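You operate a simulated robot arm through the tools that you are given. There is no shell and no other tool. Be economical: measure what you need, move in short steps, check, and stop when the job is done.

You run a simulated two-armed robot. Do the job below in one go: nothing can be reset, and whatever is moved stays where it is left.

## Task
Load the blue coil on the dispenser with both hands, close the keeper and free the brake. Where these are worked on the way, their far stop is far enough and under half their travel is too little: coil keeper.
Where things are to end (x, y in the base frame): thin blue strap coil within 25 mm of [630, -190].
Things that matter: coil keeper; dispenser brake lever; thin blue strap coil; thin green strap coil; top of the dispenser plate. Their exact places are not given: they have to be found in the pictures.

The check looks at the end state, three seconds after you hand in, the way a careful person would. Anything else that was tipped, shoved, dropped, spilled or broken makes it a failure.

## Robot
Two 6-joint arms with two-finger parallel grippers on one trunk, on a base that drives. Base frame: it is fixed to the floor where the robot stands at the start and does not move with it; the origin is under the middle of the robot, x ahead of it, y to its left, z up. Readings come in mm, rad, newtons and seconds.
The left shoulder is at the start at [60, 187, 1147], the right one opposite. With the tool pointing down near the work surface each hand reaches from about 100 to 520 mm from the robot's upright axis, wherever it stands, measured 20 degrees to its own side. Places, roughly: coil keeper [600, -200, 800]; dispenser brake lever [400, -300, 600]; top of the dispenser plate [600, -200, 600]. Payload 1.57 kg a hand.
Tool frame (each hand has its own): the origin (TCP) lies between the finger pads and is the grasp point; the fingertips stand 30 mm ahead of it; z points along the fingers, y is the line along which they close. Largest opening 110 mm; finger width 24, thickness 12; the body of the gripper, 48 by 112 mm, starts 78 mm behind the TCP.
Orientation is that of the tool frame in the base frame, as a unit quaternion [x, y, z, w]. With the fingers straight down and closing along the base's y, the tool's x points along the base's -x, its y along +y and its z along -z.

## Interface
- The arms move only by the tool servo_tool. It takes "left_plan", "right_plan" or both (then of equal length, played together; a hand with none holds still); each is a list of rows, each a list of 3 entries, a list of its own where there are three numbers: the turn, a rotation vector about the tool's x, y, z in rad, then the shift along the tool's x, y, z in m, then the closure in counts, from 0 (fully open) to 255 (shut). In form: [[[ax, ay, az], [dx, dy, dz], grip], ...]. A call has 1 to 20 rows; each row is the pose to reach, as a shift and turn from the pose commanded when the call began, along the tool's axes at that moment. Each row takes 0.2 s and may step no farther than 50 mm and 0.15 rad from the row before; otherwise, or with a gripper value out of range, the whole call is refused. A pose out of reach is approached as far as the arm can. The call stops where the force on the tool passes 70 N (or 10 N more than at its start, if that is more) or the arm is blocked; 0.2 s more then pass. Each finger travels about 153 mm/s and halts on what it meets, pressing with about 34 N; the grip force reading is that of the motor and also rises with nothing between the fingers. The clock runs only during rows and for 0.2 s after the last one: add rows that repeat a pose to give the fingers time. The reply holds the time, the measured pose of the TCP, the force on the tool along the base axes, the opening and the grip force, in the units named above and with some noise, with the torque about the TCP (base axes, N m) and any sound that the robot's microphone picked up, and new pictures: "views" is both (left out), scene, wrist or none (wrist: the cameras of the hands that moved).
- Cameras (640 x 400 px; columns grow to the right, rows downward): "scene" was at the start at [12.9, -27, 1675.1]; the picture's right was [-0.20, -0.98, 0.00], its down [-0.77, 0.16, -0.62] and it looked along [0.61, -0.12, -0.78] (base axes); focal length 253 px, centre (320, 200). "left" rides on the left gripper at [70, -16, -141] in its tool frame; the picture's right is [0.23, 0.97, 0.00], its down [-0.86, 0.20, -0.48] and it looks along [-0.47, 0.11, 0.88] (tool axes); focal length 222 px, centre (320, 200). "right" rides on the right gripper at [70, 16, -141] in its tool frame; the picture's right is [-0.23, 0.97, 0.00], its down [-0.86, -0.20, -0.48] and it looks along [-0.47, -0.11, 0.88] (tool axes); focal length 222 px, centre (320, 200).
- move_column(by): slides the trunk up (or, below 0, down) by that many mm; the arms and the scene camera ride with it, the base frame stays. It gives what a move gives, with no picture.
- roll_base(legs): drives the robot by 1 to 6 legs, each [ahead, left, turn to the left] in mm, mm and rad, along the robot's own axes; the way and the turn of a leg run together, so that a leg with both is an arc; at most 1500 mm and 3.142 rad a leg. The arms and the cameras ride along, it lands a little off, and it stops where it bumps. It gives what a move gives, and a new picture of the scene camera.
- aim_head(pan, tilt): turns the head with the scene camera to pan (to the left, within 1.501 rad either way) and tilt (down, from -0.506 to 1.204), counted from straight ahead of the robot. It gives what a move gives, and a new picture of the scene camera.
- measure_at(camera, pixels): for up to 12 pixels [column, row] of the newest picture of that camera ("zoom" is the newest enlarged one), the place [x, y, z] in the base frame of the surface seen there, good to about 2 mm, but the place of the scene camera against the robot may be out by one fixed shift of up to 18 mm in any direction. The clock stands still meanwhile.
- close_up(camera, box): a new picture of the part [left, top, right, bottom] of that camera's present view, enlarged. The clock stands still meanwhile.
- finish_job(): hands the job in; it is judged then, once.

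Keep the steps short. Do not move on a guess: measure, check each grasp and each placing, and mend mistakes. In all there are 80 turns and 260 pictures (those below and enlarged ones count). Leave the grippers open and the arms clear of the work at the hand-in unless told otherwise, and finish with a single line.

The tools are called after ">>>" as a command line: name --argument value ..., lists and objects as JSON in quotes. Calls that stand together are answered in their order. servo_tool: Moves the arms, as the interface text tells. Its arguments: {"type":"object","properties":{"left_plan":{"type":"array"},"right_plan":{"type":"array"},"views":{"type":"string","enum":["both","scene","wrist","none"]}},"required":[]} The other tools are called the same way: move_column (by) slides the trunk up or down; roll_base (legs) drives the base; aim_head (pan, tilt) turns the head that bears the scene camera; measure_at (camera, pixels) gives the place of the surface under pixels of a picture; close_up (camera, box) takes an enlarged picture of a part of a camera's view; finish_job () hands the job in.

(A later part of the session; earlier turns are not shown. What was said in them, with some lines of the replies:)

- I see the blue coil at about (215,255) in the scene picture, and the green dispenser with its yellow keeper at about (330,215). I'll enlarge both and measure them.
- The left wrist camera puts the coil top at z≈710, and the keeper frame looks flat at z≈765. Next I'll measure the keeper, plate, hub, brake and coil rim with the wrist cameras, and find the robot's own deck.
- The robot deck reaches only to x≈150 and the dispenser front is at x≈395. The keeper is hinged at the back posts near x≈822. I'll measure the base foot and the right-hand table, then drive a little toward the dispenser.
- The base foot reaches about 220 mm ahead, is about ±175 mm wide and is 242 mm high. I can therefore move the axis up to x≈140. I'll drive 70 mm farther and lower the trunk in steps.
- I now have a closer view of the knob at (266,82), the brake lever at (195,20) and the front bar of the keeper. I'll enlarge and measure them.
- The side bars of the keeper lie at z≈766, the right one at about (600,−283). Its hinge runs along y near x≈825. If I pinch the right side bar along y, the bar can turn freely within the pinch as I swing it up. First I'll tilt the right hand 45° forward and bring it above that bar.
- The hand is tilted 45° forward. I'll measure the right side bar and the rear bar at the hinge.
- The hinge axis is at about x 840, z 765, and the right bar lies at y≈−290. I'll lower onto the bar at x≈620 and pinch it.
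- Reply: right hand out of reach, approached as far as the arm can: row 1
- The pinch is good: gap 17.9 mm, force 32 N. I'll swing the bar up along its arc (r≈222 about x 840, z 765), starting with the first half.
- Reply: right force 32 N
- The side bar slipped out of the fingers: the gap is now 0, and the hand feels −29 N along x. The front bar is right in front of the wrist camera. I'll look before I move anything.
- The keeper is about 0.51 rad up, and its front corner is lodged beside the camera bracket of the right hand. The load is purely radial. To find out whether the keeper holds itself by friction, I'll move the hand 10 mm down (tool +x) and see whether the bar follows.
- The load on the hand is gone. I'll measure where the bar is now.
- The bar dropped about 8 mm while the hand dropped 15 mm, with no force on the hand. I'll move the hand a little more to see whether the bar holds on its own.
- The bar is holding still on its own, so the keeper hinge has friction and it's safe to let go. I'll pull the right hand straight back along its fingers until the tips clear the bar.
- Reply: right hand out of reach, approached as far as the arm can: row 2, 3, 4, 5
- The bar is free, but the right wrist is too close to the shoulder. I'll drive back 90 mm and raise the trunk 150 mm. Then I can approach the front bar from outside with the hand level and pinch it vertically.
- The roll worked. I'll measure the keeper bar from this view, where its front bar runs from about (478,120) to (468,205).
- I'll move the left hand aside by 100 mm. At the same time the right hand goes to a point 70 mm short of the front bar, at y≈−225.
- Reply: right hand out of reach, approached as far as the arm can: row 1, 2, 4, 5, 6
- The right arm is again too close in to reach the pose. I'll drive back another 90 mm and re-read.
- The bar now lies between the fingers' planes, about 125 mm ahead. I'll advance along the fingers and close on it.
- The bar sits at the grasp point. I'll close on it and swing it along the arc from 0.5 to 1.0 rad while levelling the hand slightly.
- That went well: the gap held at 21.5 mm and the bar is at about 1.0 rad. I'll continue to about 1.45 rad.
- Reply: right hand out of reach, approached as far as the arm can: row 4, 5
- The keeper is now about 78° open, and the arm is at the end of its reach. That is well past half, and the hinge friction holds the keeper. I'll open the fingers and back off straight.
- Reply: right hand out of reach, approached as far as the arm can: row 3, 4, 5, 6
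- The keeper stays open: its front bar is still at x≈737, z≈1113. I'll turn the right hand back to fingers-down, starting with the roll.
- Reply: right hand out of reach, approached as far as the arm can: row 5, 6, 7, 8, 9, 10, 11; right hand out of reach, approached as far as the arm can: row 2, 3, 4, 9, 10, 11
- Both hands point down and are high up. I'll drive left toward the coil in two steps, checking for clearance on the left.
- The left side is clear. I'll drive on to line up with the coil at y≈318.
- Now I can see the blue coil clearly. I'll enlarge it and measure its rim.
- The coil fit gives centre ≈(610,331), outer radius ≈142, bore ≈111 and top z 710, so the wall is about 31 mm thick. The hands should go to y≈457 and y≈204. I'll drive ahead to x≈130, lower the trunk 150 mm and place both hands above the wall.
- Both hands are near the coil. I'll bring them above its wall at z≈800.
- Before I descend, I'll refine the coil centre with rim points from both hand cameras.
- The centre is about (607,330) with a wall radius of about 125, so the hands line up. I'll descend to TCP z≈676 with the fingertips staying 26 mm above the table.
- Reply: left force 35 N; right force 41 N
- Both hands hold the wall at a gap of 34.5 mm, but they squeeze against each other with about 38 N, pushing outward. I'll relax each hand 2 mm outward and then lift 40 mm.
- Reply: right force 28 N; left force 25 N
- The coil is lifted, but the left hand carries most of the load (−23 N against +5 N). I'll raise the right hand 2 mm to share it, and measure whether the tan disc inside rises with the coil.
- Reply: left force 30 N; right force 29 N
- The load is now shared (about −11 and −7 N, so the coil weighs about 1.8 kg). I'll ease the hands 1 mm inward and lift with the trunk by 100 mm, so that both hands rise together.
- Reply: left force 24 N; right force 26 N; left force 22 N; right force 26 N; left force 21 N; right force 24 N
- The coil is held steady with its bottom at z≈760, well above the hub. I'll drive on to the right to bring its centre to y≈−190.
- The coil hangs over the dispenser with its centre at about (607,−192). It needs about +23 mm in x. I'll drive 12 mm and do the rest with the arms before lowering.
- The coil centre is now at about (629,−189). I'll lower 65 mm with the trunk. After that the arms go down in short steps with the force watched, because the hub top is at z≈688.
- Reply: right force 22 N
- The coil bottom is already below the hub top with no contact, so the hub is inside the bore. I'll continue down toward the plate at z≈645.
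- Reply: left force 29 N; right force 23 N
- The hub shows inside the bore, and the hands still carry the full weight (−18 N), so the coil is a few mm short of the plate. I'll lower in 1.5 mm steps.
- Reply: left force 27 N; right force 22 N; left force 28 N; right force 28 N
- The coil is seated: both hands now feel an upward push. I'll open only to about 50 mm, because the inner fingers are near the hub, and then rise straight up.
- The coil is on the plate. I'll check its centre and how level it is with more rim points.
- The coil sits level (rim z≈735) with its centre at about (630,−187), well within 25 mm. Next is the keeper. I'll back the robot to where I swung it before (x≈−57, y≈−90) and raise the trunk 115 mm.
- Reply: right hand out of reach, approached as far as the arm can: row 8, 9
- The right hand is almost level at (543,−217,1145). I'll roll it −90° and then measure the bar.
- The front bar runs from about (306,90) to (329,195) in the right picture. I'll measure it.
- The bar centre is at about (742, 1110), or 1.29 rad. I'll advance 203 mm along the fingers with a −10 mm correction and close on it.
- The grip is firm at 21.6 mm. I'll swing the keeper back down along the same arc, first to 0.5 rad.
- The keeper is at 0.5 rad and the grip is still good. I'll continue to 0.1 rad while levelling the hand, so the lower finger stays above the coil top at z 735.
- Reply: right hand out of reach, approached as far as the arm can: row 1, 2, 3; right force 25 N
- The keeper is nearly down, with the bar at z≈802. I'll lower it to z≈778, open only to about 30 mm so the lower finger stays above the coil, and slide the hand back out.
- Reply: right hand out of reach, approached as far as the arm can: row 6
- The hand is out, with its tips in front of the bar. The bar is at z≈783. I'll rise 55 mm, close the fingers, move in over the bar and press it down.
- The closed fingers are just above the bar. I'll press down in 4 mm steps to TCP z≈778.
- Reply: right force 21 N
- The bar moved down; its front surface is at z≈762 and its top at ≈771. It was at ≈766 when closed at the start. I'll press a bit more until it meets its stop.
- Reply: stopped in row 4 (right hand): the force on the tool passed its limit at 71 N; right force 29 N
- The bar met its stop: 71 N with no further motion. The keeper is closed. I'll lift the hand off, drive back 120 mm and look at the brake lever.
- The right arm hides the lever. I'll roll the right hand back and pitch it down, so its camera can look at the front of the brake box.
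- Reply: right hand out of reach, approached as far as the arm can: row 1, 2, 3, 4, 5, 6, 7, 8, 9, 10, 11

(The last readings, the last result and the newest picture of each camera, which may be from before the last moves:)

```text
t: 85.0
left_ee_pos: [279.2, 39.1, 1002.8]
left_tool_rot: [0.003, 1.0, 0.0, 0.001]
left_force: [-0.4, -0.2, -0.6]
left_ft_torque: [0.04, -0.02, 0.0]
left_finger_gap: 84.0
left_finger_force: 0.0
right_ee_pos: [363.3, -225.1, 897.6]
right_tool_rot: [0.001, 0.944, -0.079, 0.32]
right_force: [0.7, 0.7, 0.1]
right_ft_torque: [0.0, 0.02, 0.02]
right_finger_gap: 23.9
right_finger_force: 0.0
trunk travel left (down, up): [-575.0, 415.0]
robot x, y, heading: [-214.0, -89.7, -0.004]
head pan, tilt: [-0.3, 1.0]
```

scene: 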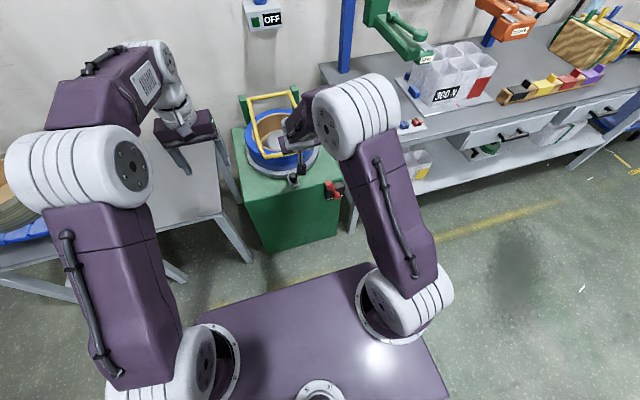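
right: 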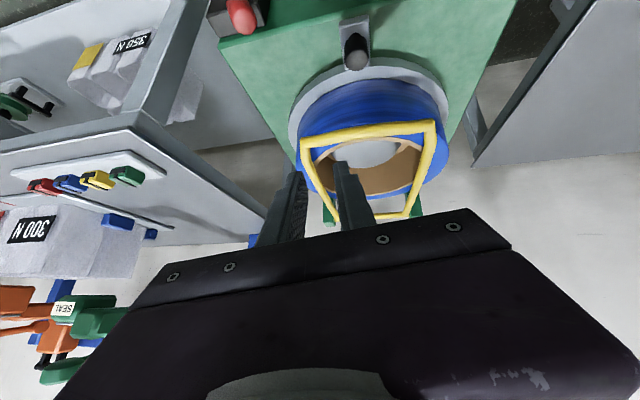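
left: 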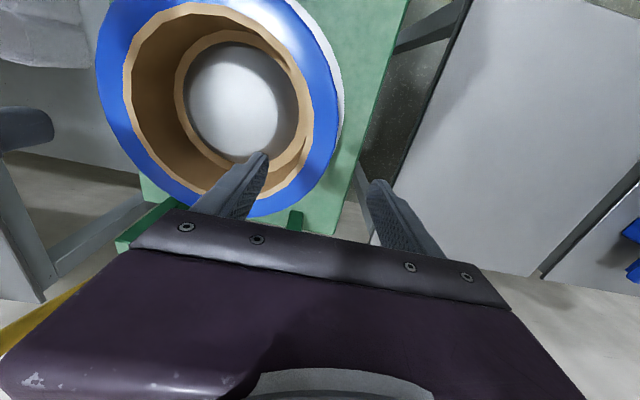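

The lever is now visible in the scene picture at (335,188). I'll enlarge and measure it.

>>> close_up --camera "scene" --box '[300, 165, 372, 210]'

>>> measure_at --camera "zoom" --pixels '[[220, 190], [280, 190], [330, 190], [330, 240], [300, 220], [250, 230], [380, 200], [280, 260], [350, 260], [200, 200]]'

>>> close_up --camera "right" --box '[200, 0, 290, 50]'

```text
8.89 times, centred on (336, 188) of scene
```

zoom: 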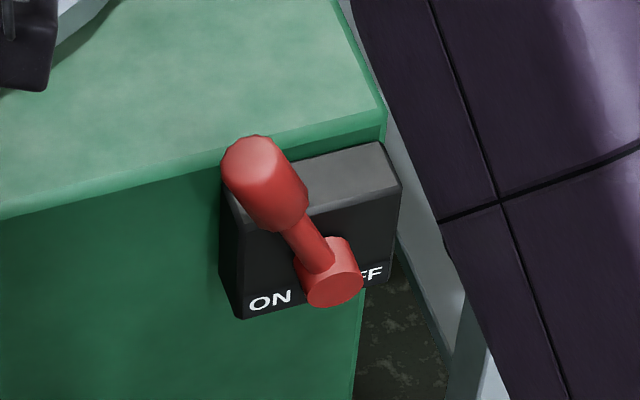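

```text
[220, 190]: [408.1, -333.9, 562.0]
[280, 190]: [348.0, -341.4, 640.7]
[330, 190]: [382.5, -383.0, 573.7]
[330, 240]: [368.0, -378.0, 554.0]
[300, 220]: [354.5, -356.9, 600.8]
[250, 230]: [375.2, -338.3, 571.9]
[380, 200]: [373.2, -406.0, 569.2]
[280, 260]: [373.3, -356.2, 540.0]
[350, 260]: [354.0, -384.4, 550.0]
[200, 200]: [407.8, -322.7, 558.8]
```

```text
7.11 times, centred on (245, 25) of right
```

zoom: 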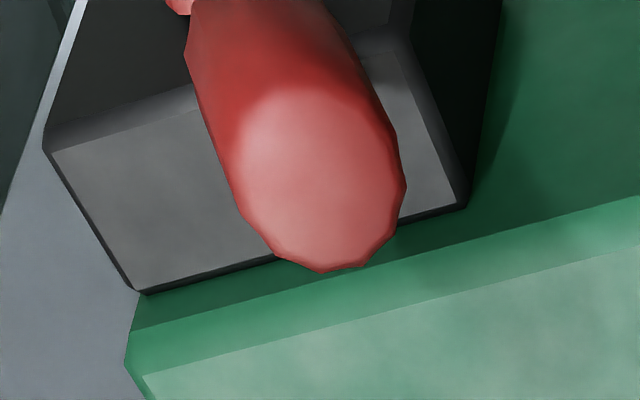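

The brake lever points up toward "ON" on the left; "OFF" is on the right. The brake is therefore on, and its knob must swing toward −y. I'll drive ahead 120 mm and turn the right hand fingers-down.

>>> roll_base --legs '[[120, 0, 0]]'

>>> servo_tool --right_plan '[[[-0.032, 0.13, 0], [0, 0, 0], 255], [[-0.064, 0.26, 0], [0, 0, 0], 255], [[-0.096, 0.39, 0], [0, 0, 0], 255], [[-0.129, 0.52, 0], [0, 0, 0], 255], [[-0.161, 0.652, -0.002], [0, 0, 0], 255], [[-0.161, 0.652, -0.002], [0, 0, 0], 255]]'

```text
t: 86.2
left_ee_pos: [399.8, 36.6, 1002.2]
left_tool_rot: [0.004, 1.0, 0.0, 0.0]
left_force: [0.3, -0.3, -0.6]
left_ft_torque: [0.04, 0.0, 0.0]
left_finger_gap: 84.3
left_finger_force: 0.0
right_ee_pos: [481.8, -225.8, 896.6]
right_tool_rot: [0.003, 0.944, -0.08, 0.32]
right_force: [0.0, -0.1, 0.2]
right_ft_torque: [0.01, -0.02, 0.0]
right_finger_gap: 23.9
right_finger_force: 0.0
trunk travel left (down, up): [-575.0, 415.0]
robot x, y, heading: [-92.6, -93.2, -0.008]
head pan, tilt: [-0.3, 1.0]
```

scene: 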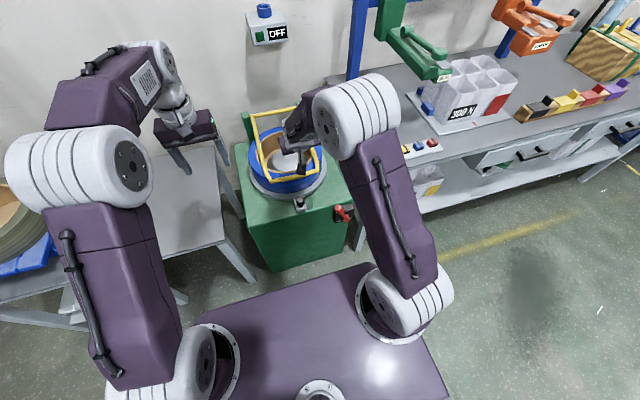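

```text
t: 87.7
left_ee_pos: [398.0, 38.0, 1003.2]
left_tool_rot: [0.004, 1.0, -0.001, 0.0]
left_force: [-0.1, -0.2, 0.1]
left_ft_torque: [0.01, -0.02, 0.0]
left_finger_gap: 84.5
left_finger_force: 0.0
right_ee_pos: [481.4, -227.4, 896.2]
right_tool_rot: [0.003, 1.0, 0.0, 0.0]
right_force: [-0.2, 0.2, -0.3]
right_ft_torque: [-0.02, 0.01, -0.01]
right_finger_gap: 0.0
right_finger_force: 21.1
right hand out of reach, approached as far as the arm can: row 1
trunk travel left (down, up): [-575.0, 415.0]
robot x, y, heading: [-95.3, -89.0, -0.01]
head pan, tilt: [-0.3, 1.0]
```

scene: 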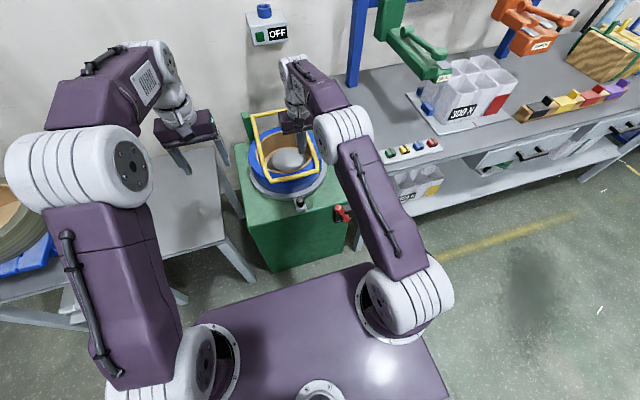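
right: 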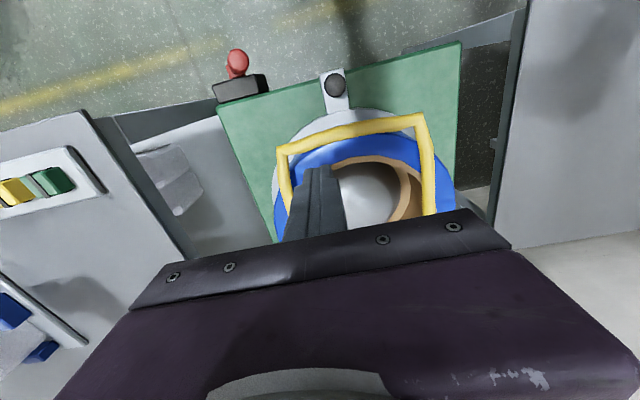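

I'll measure the knob from the right hand's picture, where it is at about (238,62).

>>> close_up --camera "right" --box '[200, 30, 290, 110]'

>>> measure_at --camera "right" --pixels '[[238, 52], [238, 62], [238, 68], [233, 75], [229, 62], [247, 62], [240, 90], [217, 95], [265, 85]]'

>>> servo_tool --right_plan '[[[0, 0, 0], [0.04, -0.012, 0.02], 255], [[0, 0, 0], [0.08, -0.024, 0.04], 255], [[0, 0, 0], [0.11, -0.036, 0.06], 255], [[0, 0, 0], [0.124, -0.044, 0.1], 255], [[0, 0, 0], [0.124, -0.044, 0.14], 255], [[0, 0, 0], [0.124, -0.044, 0.14], 255]]'

```text
5.00 times, centred on (245, 70) of right
```

zoom: 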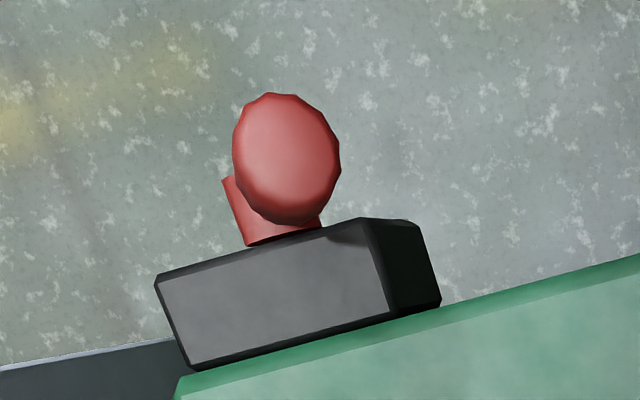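

```text
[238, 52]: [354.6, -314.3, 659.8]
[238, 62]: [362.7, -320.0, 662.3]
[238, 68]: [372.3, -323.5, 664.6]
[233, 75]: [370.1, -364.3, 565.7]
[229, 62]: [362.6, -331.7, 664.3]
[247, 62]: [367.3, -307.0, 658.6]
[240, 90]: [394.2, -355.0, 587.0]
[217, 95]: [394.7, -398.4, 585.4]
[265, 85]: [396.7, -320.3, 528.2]
```

```text
t: 89.0
left_ee_pos: [398.2, 36.5, 1002.2]
left_tool_rot: [0.004, 1.0, 0.0, -0.001]
left_force: [0.3, 0.2, 0.2]
left_ft_torque: [-0.02, -0.01, 0.03]
left_finger_gap: 84.1
left_finger_force: 0.1
right_ee_pos: [359.2, -271.8, 756.3]
right_tool_rot: [0.003, 1.0, -0.001, 0.001]
right_force: [-0.2, -0.3, 0.0]
right_ft_torque: [0.03, -0.02, -0.02]
right_finger_gap: 0.3
right_finger_force: 20.7
trunk travel left (down, up): [-575.0, 415.0]
robot x, y, heading: [-91.8, -89.2, -0.004]
head pan, tilt: [-0.3, 1.0]
```

scene: 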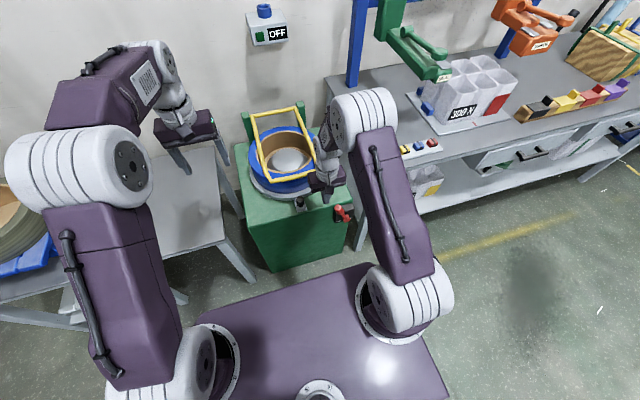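
right: 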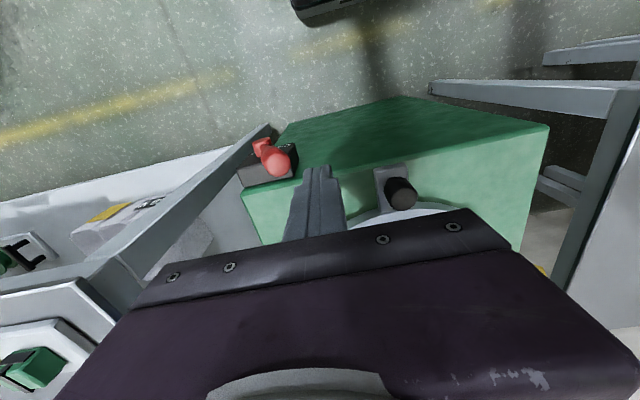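

The knob's top is at about (363,−320,663) and its pivot at about (370,−364,565). That puts it about 24° toward ON. I'll lower the closed fingers beside it to TCP z≈655 and push toward −y in short steps.

>>> servo_tool --right_plan '[[[0, 0, 0], [-0.003, 0, 0.035], 255], [[0, 0, 0], [-0.003, 0, 0.07], 255], [[0, 0, 0], [-0.003, 0, 0.101], 255], [[0, 0, 0], [-0.003, -0.015, 0.101], 255], [[0, 0, 0], [-0.003, -0.03, 0.101], 255], [[0, 0, 0], [-0.003, -0.042, 0.101], 255], [[0, 0, 0], [-0.003, -0.054, 0.101], 255], [[0, 0, 0], [-0.003, -0.066, 0.101], 255]]'

```text
t: 90.8
left_ee_pos: [394.3, 40.4, 1005.8]
left_tool_rot: [0.003, 1.0, -0.003, 0.003]
left_force: [-0.2, -0.5, 0.4]
left_ft_torque: [-0.01, -0.01, 0.01]
left_finger_gap: 84.2
left_finger_force: 0.1
right_ee_pos: [361.7, -335.5, 664.1]
right_tool_rot: [0.002, 1.0, -0.003, 0.008]
right_force: [1.1, 8.1, 65.1]
right_ft_torque: [-0.94, 0.1, -0.03]
right_finger_gap: 0.1
right_finger_force: 21.1
trunk travel left (down, up): [-575.0, 415.0]
robot x, y, heading: [-93.0, -85.1, -0.004]
head pan, tilt: [-0.3, 1.0]
```

scene: 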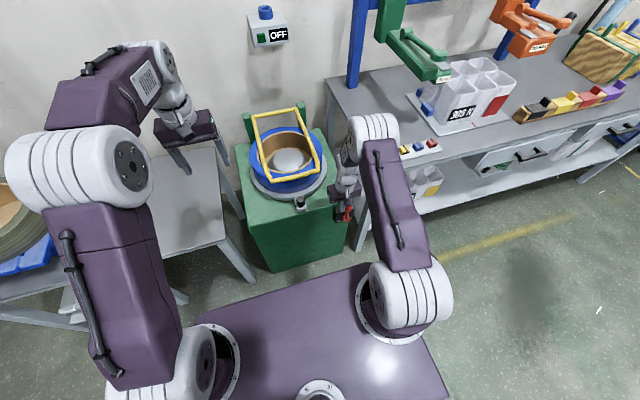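
right: 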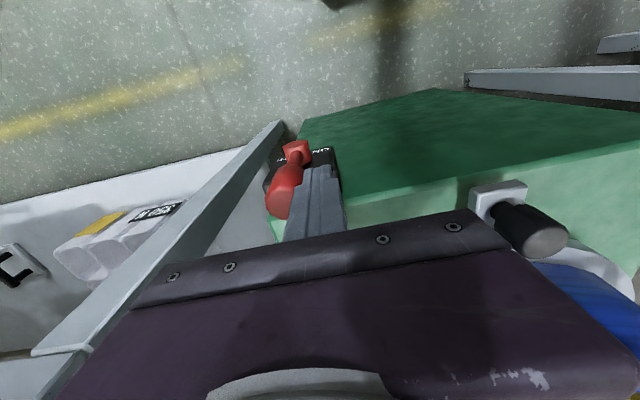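

The lever has moved, but the hand feels 65 N upward. I'll look before going on.

>>> close_up --camera "right" --box '[240, 120, 370, 230]'

>>> close_up --camera "scene" --box '[300, 160, 400, 235]'

>>> measure_at --camera "right" --pixels '[[285, 185], [278, 205], [297, 150], [320, 185], [310, 210], [325, 158], [300, 165]]'

```text
3.64 times, centred on (305, 175) of right
```

zoom: 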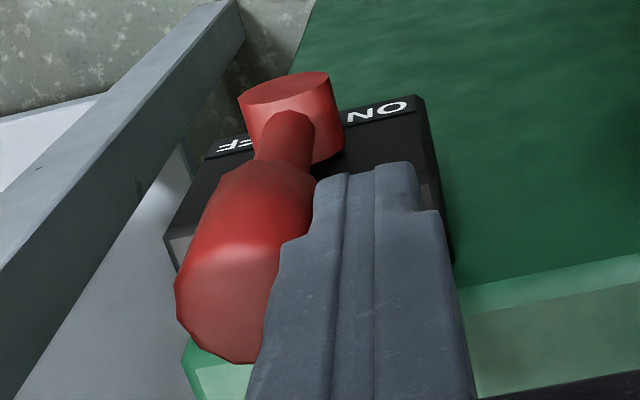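

```text
5.33 times, centred on (350, 198) of scene
```

zoom: 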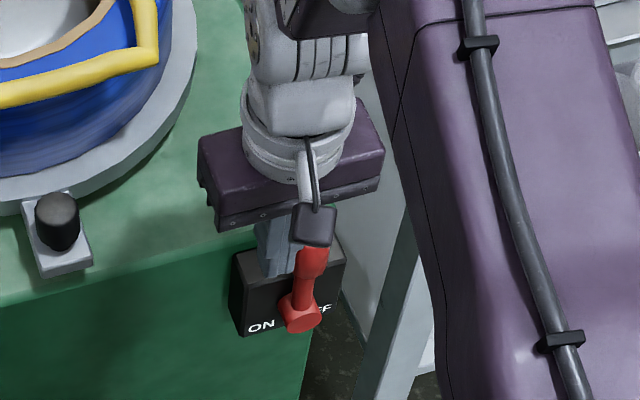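

```text
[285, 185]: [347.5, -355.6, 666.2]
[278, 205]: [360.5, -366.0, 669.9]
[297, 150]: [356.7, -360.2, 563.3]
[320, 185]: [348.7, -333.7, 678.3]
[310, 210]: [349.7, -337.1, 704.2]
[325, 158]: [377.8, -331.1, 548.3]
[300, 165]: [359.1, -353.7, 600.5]
```

The lever is now about upright, and its knob top (z≈669) presses on the stepped outside of my finger. I'll raise the hand 14 mm so only the slim fingertip pushes, and then continue toward −y.

>>> servo_tool --right_plan '[[[0, 0, 0], [0, 0, -0.008], 255], [[0, 0, 0], [0, 0, -0.018], 255], [[0, 0, 0], [0, -0.01, -0.018], 255], [[0, 0, 0], [0, -0.02, -0.018], 255]]'

>>> close_up --camera "right" --box '[240, 100, 370, 230]'

```text
t: 91.8
left_ee_pos: [399.7, 38.3, 1002.7]
left_tool_rot: [0.003, 1.0, 0.0, 0.0]
left_force: [-0.2, -0.7, -0.1]
left_ft_torque: [0.02, 0.01, -0.01]
left_finger_gap: 84.0
left_finger_force: 0.1
right_ee_pos: [360.1, -358.7, 672.4]
right_tool_rot: [0.002, 1.0, 0.0, 0.0]
right_force: [0.2, 1.2, -1.3]
right_ft_torque: [0.11, 0.09, -0.01]
right_finger_gap: 0.2
right_finger_force: 21.5
trunk travel left (down, up): [-575.0, 415.0]
robot x, y, heading: [-95.1, -85.5, -0.006]
head pan, tilt: [-0.3, 1.0]
```

scene: 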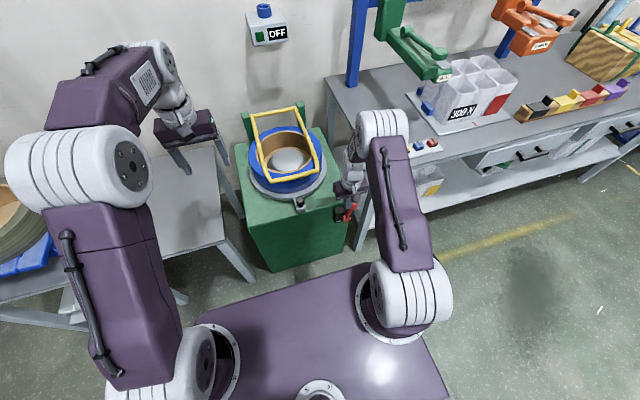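
right: 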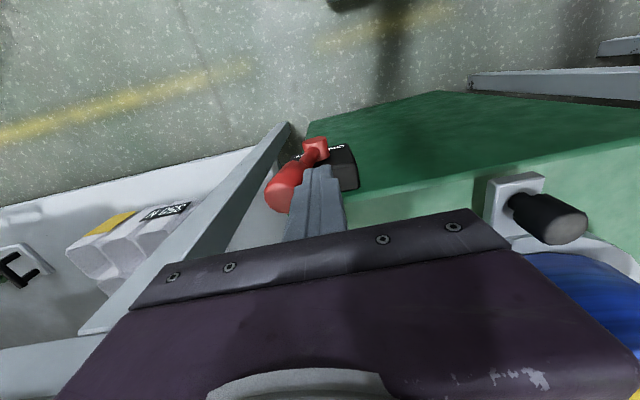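

```text
3.08 times, centred on (305, 165) of right
```

zoom: 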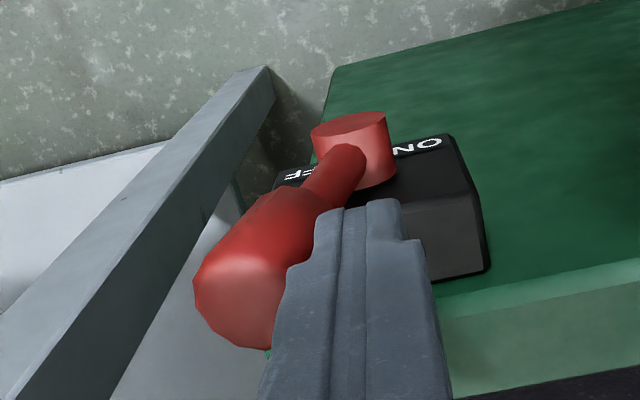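

The lever is past the middle with no jam. I'll keep pushing in 8 mm steps until it meets its stop, and shift 4 mm away from the table edge.

>>> servo_tool --right_plan '[[[0, 0, 0], [0.004, -0.008, 0], 255], [[0, 0, 0], [0.004, -0.016, 0], 255], [[0, 0, 0], [0.004, -0.022, 0], 255], [[0, 0, 0], [0.004, -0.028, 0], 255]]'

>>> close_up --camera "right" --box '[240, 100, 370, 230]'

>>> measure_at --camera "right" --pixels '[[275, 190], [285, 180], [315, 150], [245, 170], [200, 230]]'

```text
t: 92.8
left_ee_pos: [400.9, 43.7, 1002.0]
left_tool_rot: [0.001, 1.0, -0.003, -0.001]
left_force: [0.0, 0.5, 0.5]
left_ft_torque: [-0.02, 0.02, -0.01]
left_finger_gap: 84.1
left_finger_force: 0.1
right_ee_pos: [356.1, -377.1, 673.0]
right_tool_rot: [0.0, 1.0, -0.002, -0.004]
right_force: [3.7, 53.8, -9.3]
right_ft_torque: [1.72, -0.05, 0.26]
right_finger_gap: 0.0
right_finger_force: 21.4
trunk travel left (down, up): [-575.0, 415.0]
robot x, y, heading: [-93.1, -88.5, -0.003]
head pan, tilt: [-0.3, 1.0]
```

scene: 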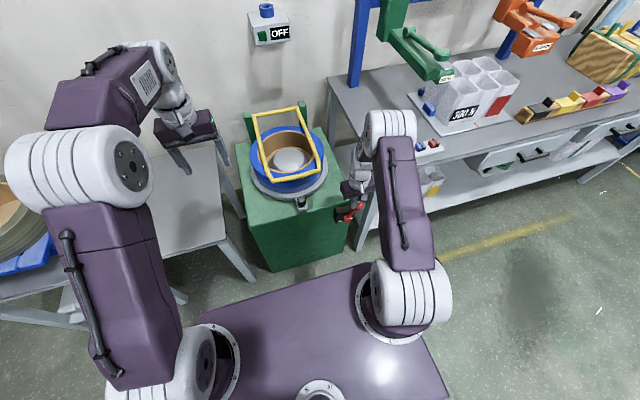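
right: 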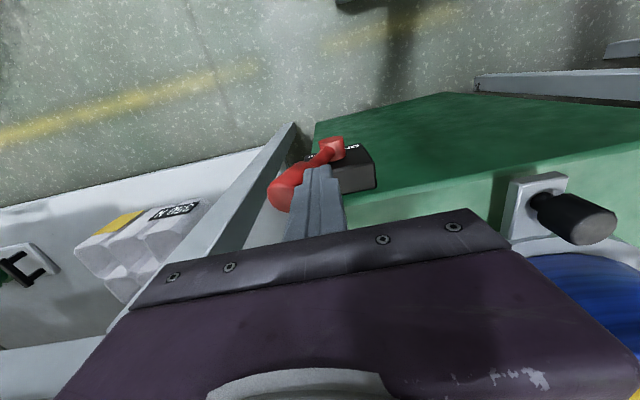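

```text
3.08 times, centred on (305, 165) of right
```

zoom: 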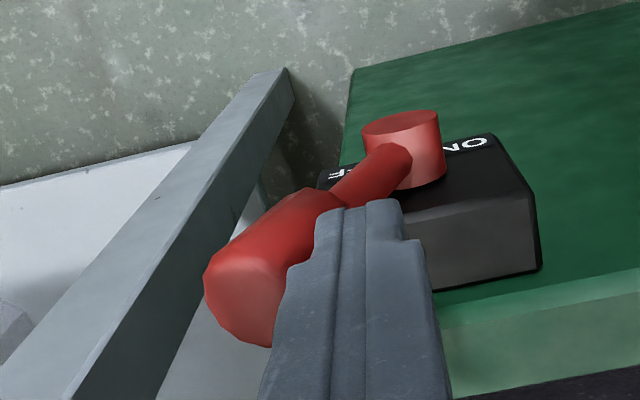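

```text
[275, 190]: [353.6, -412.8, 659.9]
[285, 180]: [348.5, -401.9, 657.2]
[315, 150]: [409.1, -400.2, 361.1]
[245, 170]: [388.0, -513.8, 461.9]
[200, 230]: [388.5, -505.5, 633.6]
```

The push rose to 54 N, and the knob is at y≈−408, the mirror image of where it began. That is its OFF stop. I'll back off to the left, rise and check everything.

>>> servo_tool --right_plan '[[[0, 0, 0], [0.0, 0.02, 0], 255], [[0, 0, 0], [0.0, 0.045, 0], 255], [[0, 0, 0], [0.0, 0.045, -0.05], 200], [[0, 0, 0], [0.0, 0.045, -0.1], 100], [[0, 0, 0], [0.0, 0.045, -0.15], 0], [[0, 0, 0], [0.0, 0.045, -0.2], 0]]' --views "none"

>>> roll_base --legs '[[-180, 0, 0]]'

>>> servo_tool --left_plan '[[[0, 0, 0], [0, 0, 0], 0], [[0, 0, 0], [0, 0, 0], 0]]' --right_plan '[[[0, 0, 0], [0, -0.02, 0], 0], [[0, 0, 0], [0, -0.04, 0], 0]]'

>>> close_up --camera "scene" --box '[200, 70, 400, 230]'

```text
t: 94.2
left_ee_pos: [398.6, 36.7, 1003.1]
left_tool_rot: [0.003, 1.0, 0.0, 0.001]
left_force: [-0.2, -0.6, -0.2]
left_ft_torque: [-0.01, 0.03, -0.02]
left_finger_gap: 84.0
left_finger_force: 0.1
right_ee_pos: [355.5, -342.6, 876.8]
right_tool_rot: [0.003, 1.0, -0.001, 0.0]
right_force: [0.2, 0.5, 0.4]
right_ft_torque: [0.0, 0.02, -0.01]
right_finger_gap: 109.8
right_finger_force: 0.0
trunk travel left (down, up): [-575.0, 415.0]
robot x, y, heading: [-94.9, -90.0, -0.008]
head pan, tilt: [-0.3, 1.0]
```

```text
t: 95.8
left_ee_pos: [220.6, 38.3, 1003.2]
left_tool_rot: [0.003, 1.0, 0.0, 0.0]
left_force: [0.3, 0.0, 0.1]
left_ft_torque: [0.01, -0.03, -0.02]
left_finger_gap: 84.4
left_finger_force: 0.1
right_ee_pos: [179.9, -340.5, 875.2]
right_tool_rot: [0.002, 1.0, -0.001, 0.0]
right_force: [-0.3, -0.4, 0.5]
right_ft_torque: [-0.03, -0.01, 0.07]
right_finger_gap: 109.9
right_finger_force: 0.0
trunk travel left (down, up): [-575.0, 415.0]
robot x, y, heading: [-272.7, -85.6, -0.003]
head pan, tilt: [-0.3, 1.0]
```

scene: 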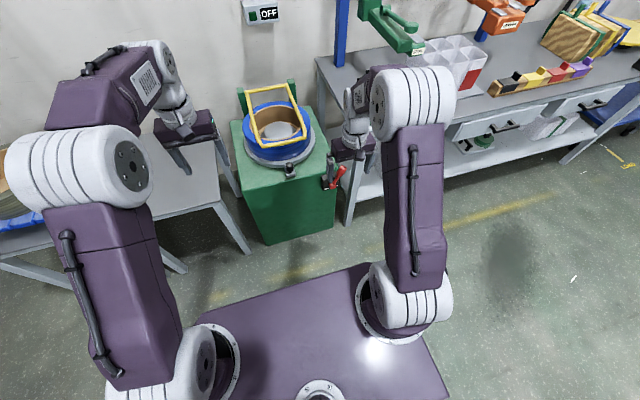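

```text
t: 96.3
left_ee_pos: [221.8, 38.5, 1002.5]
left_tool_rot: [0.003, 1.0, 0.0, 0.0]
left_force: [-0.2, 0.0, -0.2]
left_ft_torque: [0.0, -0.01, -0.01]
left_finger_gap: 110.1
left_finger_force: 0.0
right_ee_pos: [178.3, -382.4, 874.5]
right_tool_rot: [0.001, 1.0, 0.0, 0.0]
right_force: [-1.2, -0.4, 0.0]
right_ft_torque: [0.03, -0.01, 0.02]
right_finger_gap: 110.0
right_finger_force: 0.0
trunk travel left (down, up): [-575.0, 415.0]
robot x, y, heading: [-272.1, -88.7, -0.007]
head pan, tilt: [-0.3, 1.0]
```

scene: 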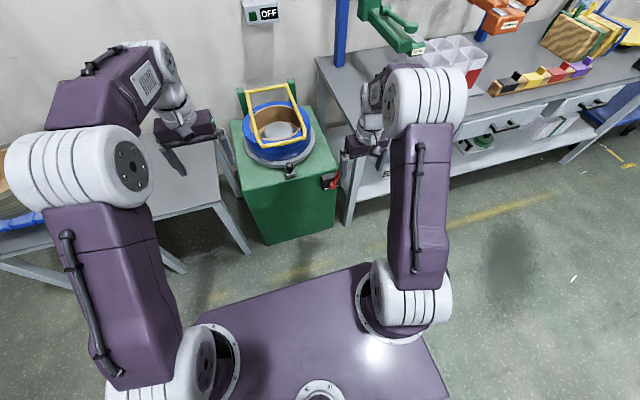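
right: 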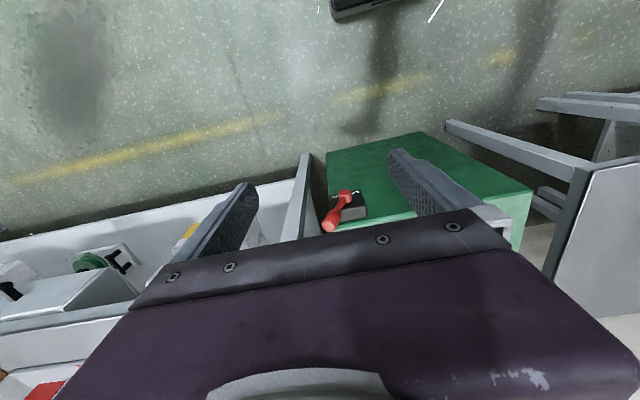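
left: 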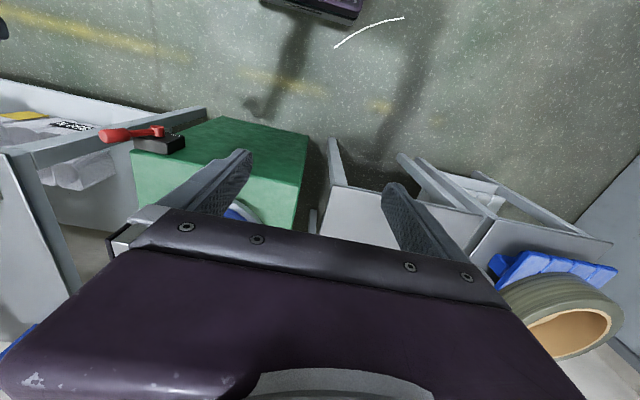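

```text
2.50 times, centred on (300, 150) of scene
```

zoom: 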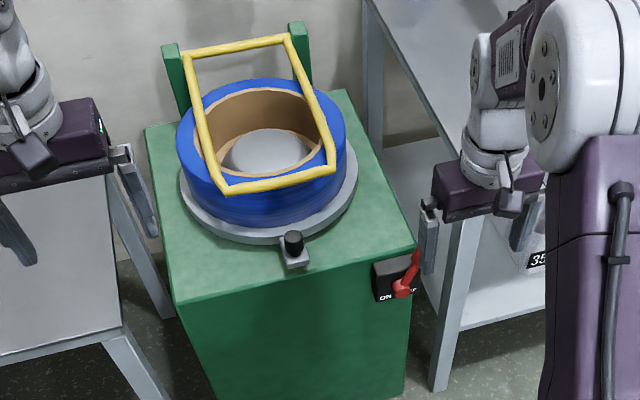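

The coil is loaded, the keeper is down and the lever leans to OFF. I'll measure the keeper and coil one last time.

>>> measure_at --camera "zoom" --pixels '[[280, 183], [230, 188], [327, 170], [202, 110], [310, 90], [186, 140], [340, 120], [262, 80], [418, 255], [402, 288]]'

```text
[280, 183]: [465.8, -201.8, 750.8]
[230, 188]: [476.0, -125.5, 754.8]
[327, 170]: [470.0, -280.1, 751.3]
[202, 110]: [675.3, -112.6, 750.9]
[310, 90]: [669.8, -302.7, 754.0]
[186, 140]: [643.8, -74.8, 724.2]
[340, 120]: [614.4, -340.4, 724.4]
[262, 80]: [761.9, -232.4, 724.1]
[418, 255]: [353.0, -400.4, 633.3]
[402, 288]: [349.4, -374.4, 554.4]
```

The keeper reads z≈752, the same as its closed reading at the start (754). The coil is level and centred, the brake is at OFF, and both hands are open and clear. I'm handing in.

>>> finish_job

```text
The job is handed in.
```

The blue coil is on the dispenser at about (630, −187), the keeper is closed on its stop, the brake lever is at OFF, and both hands are open and clear.
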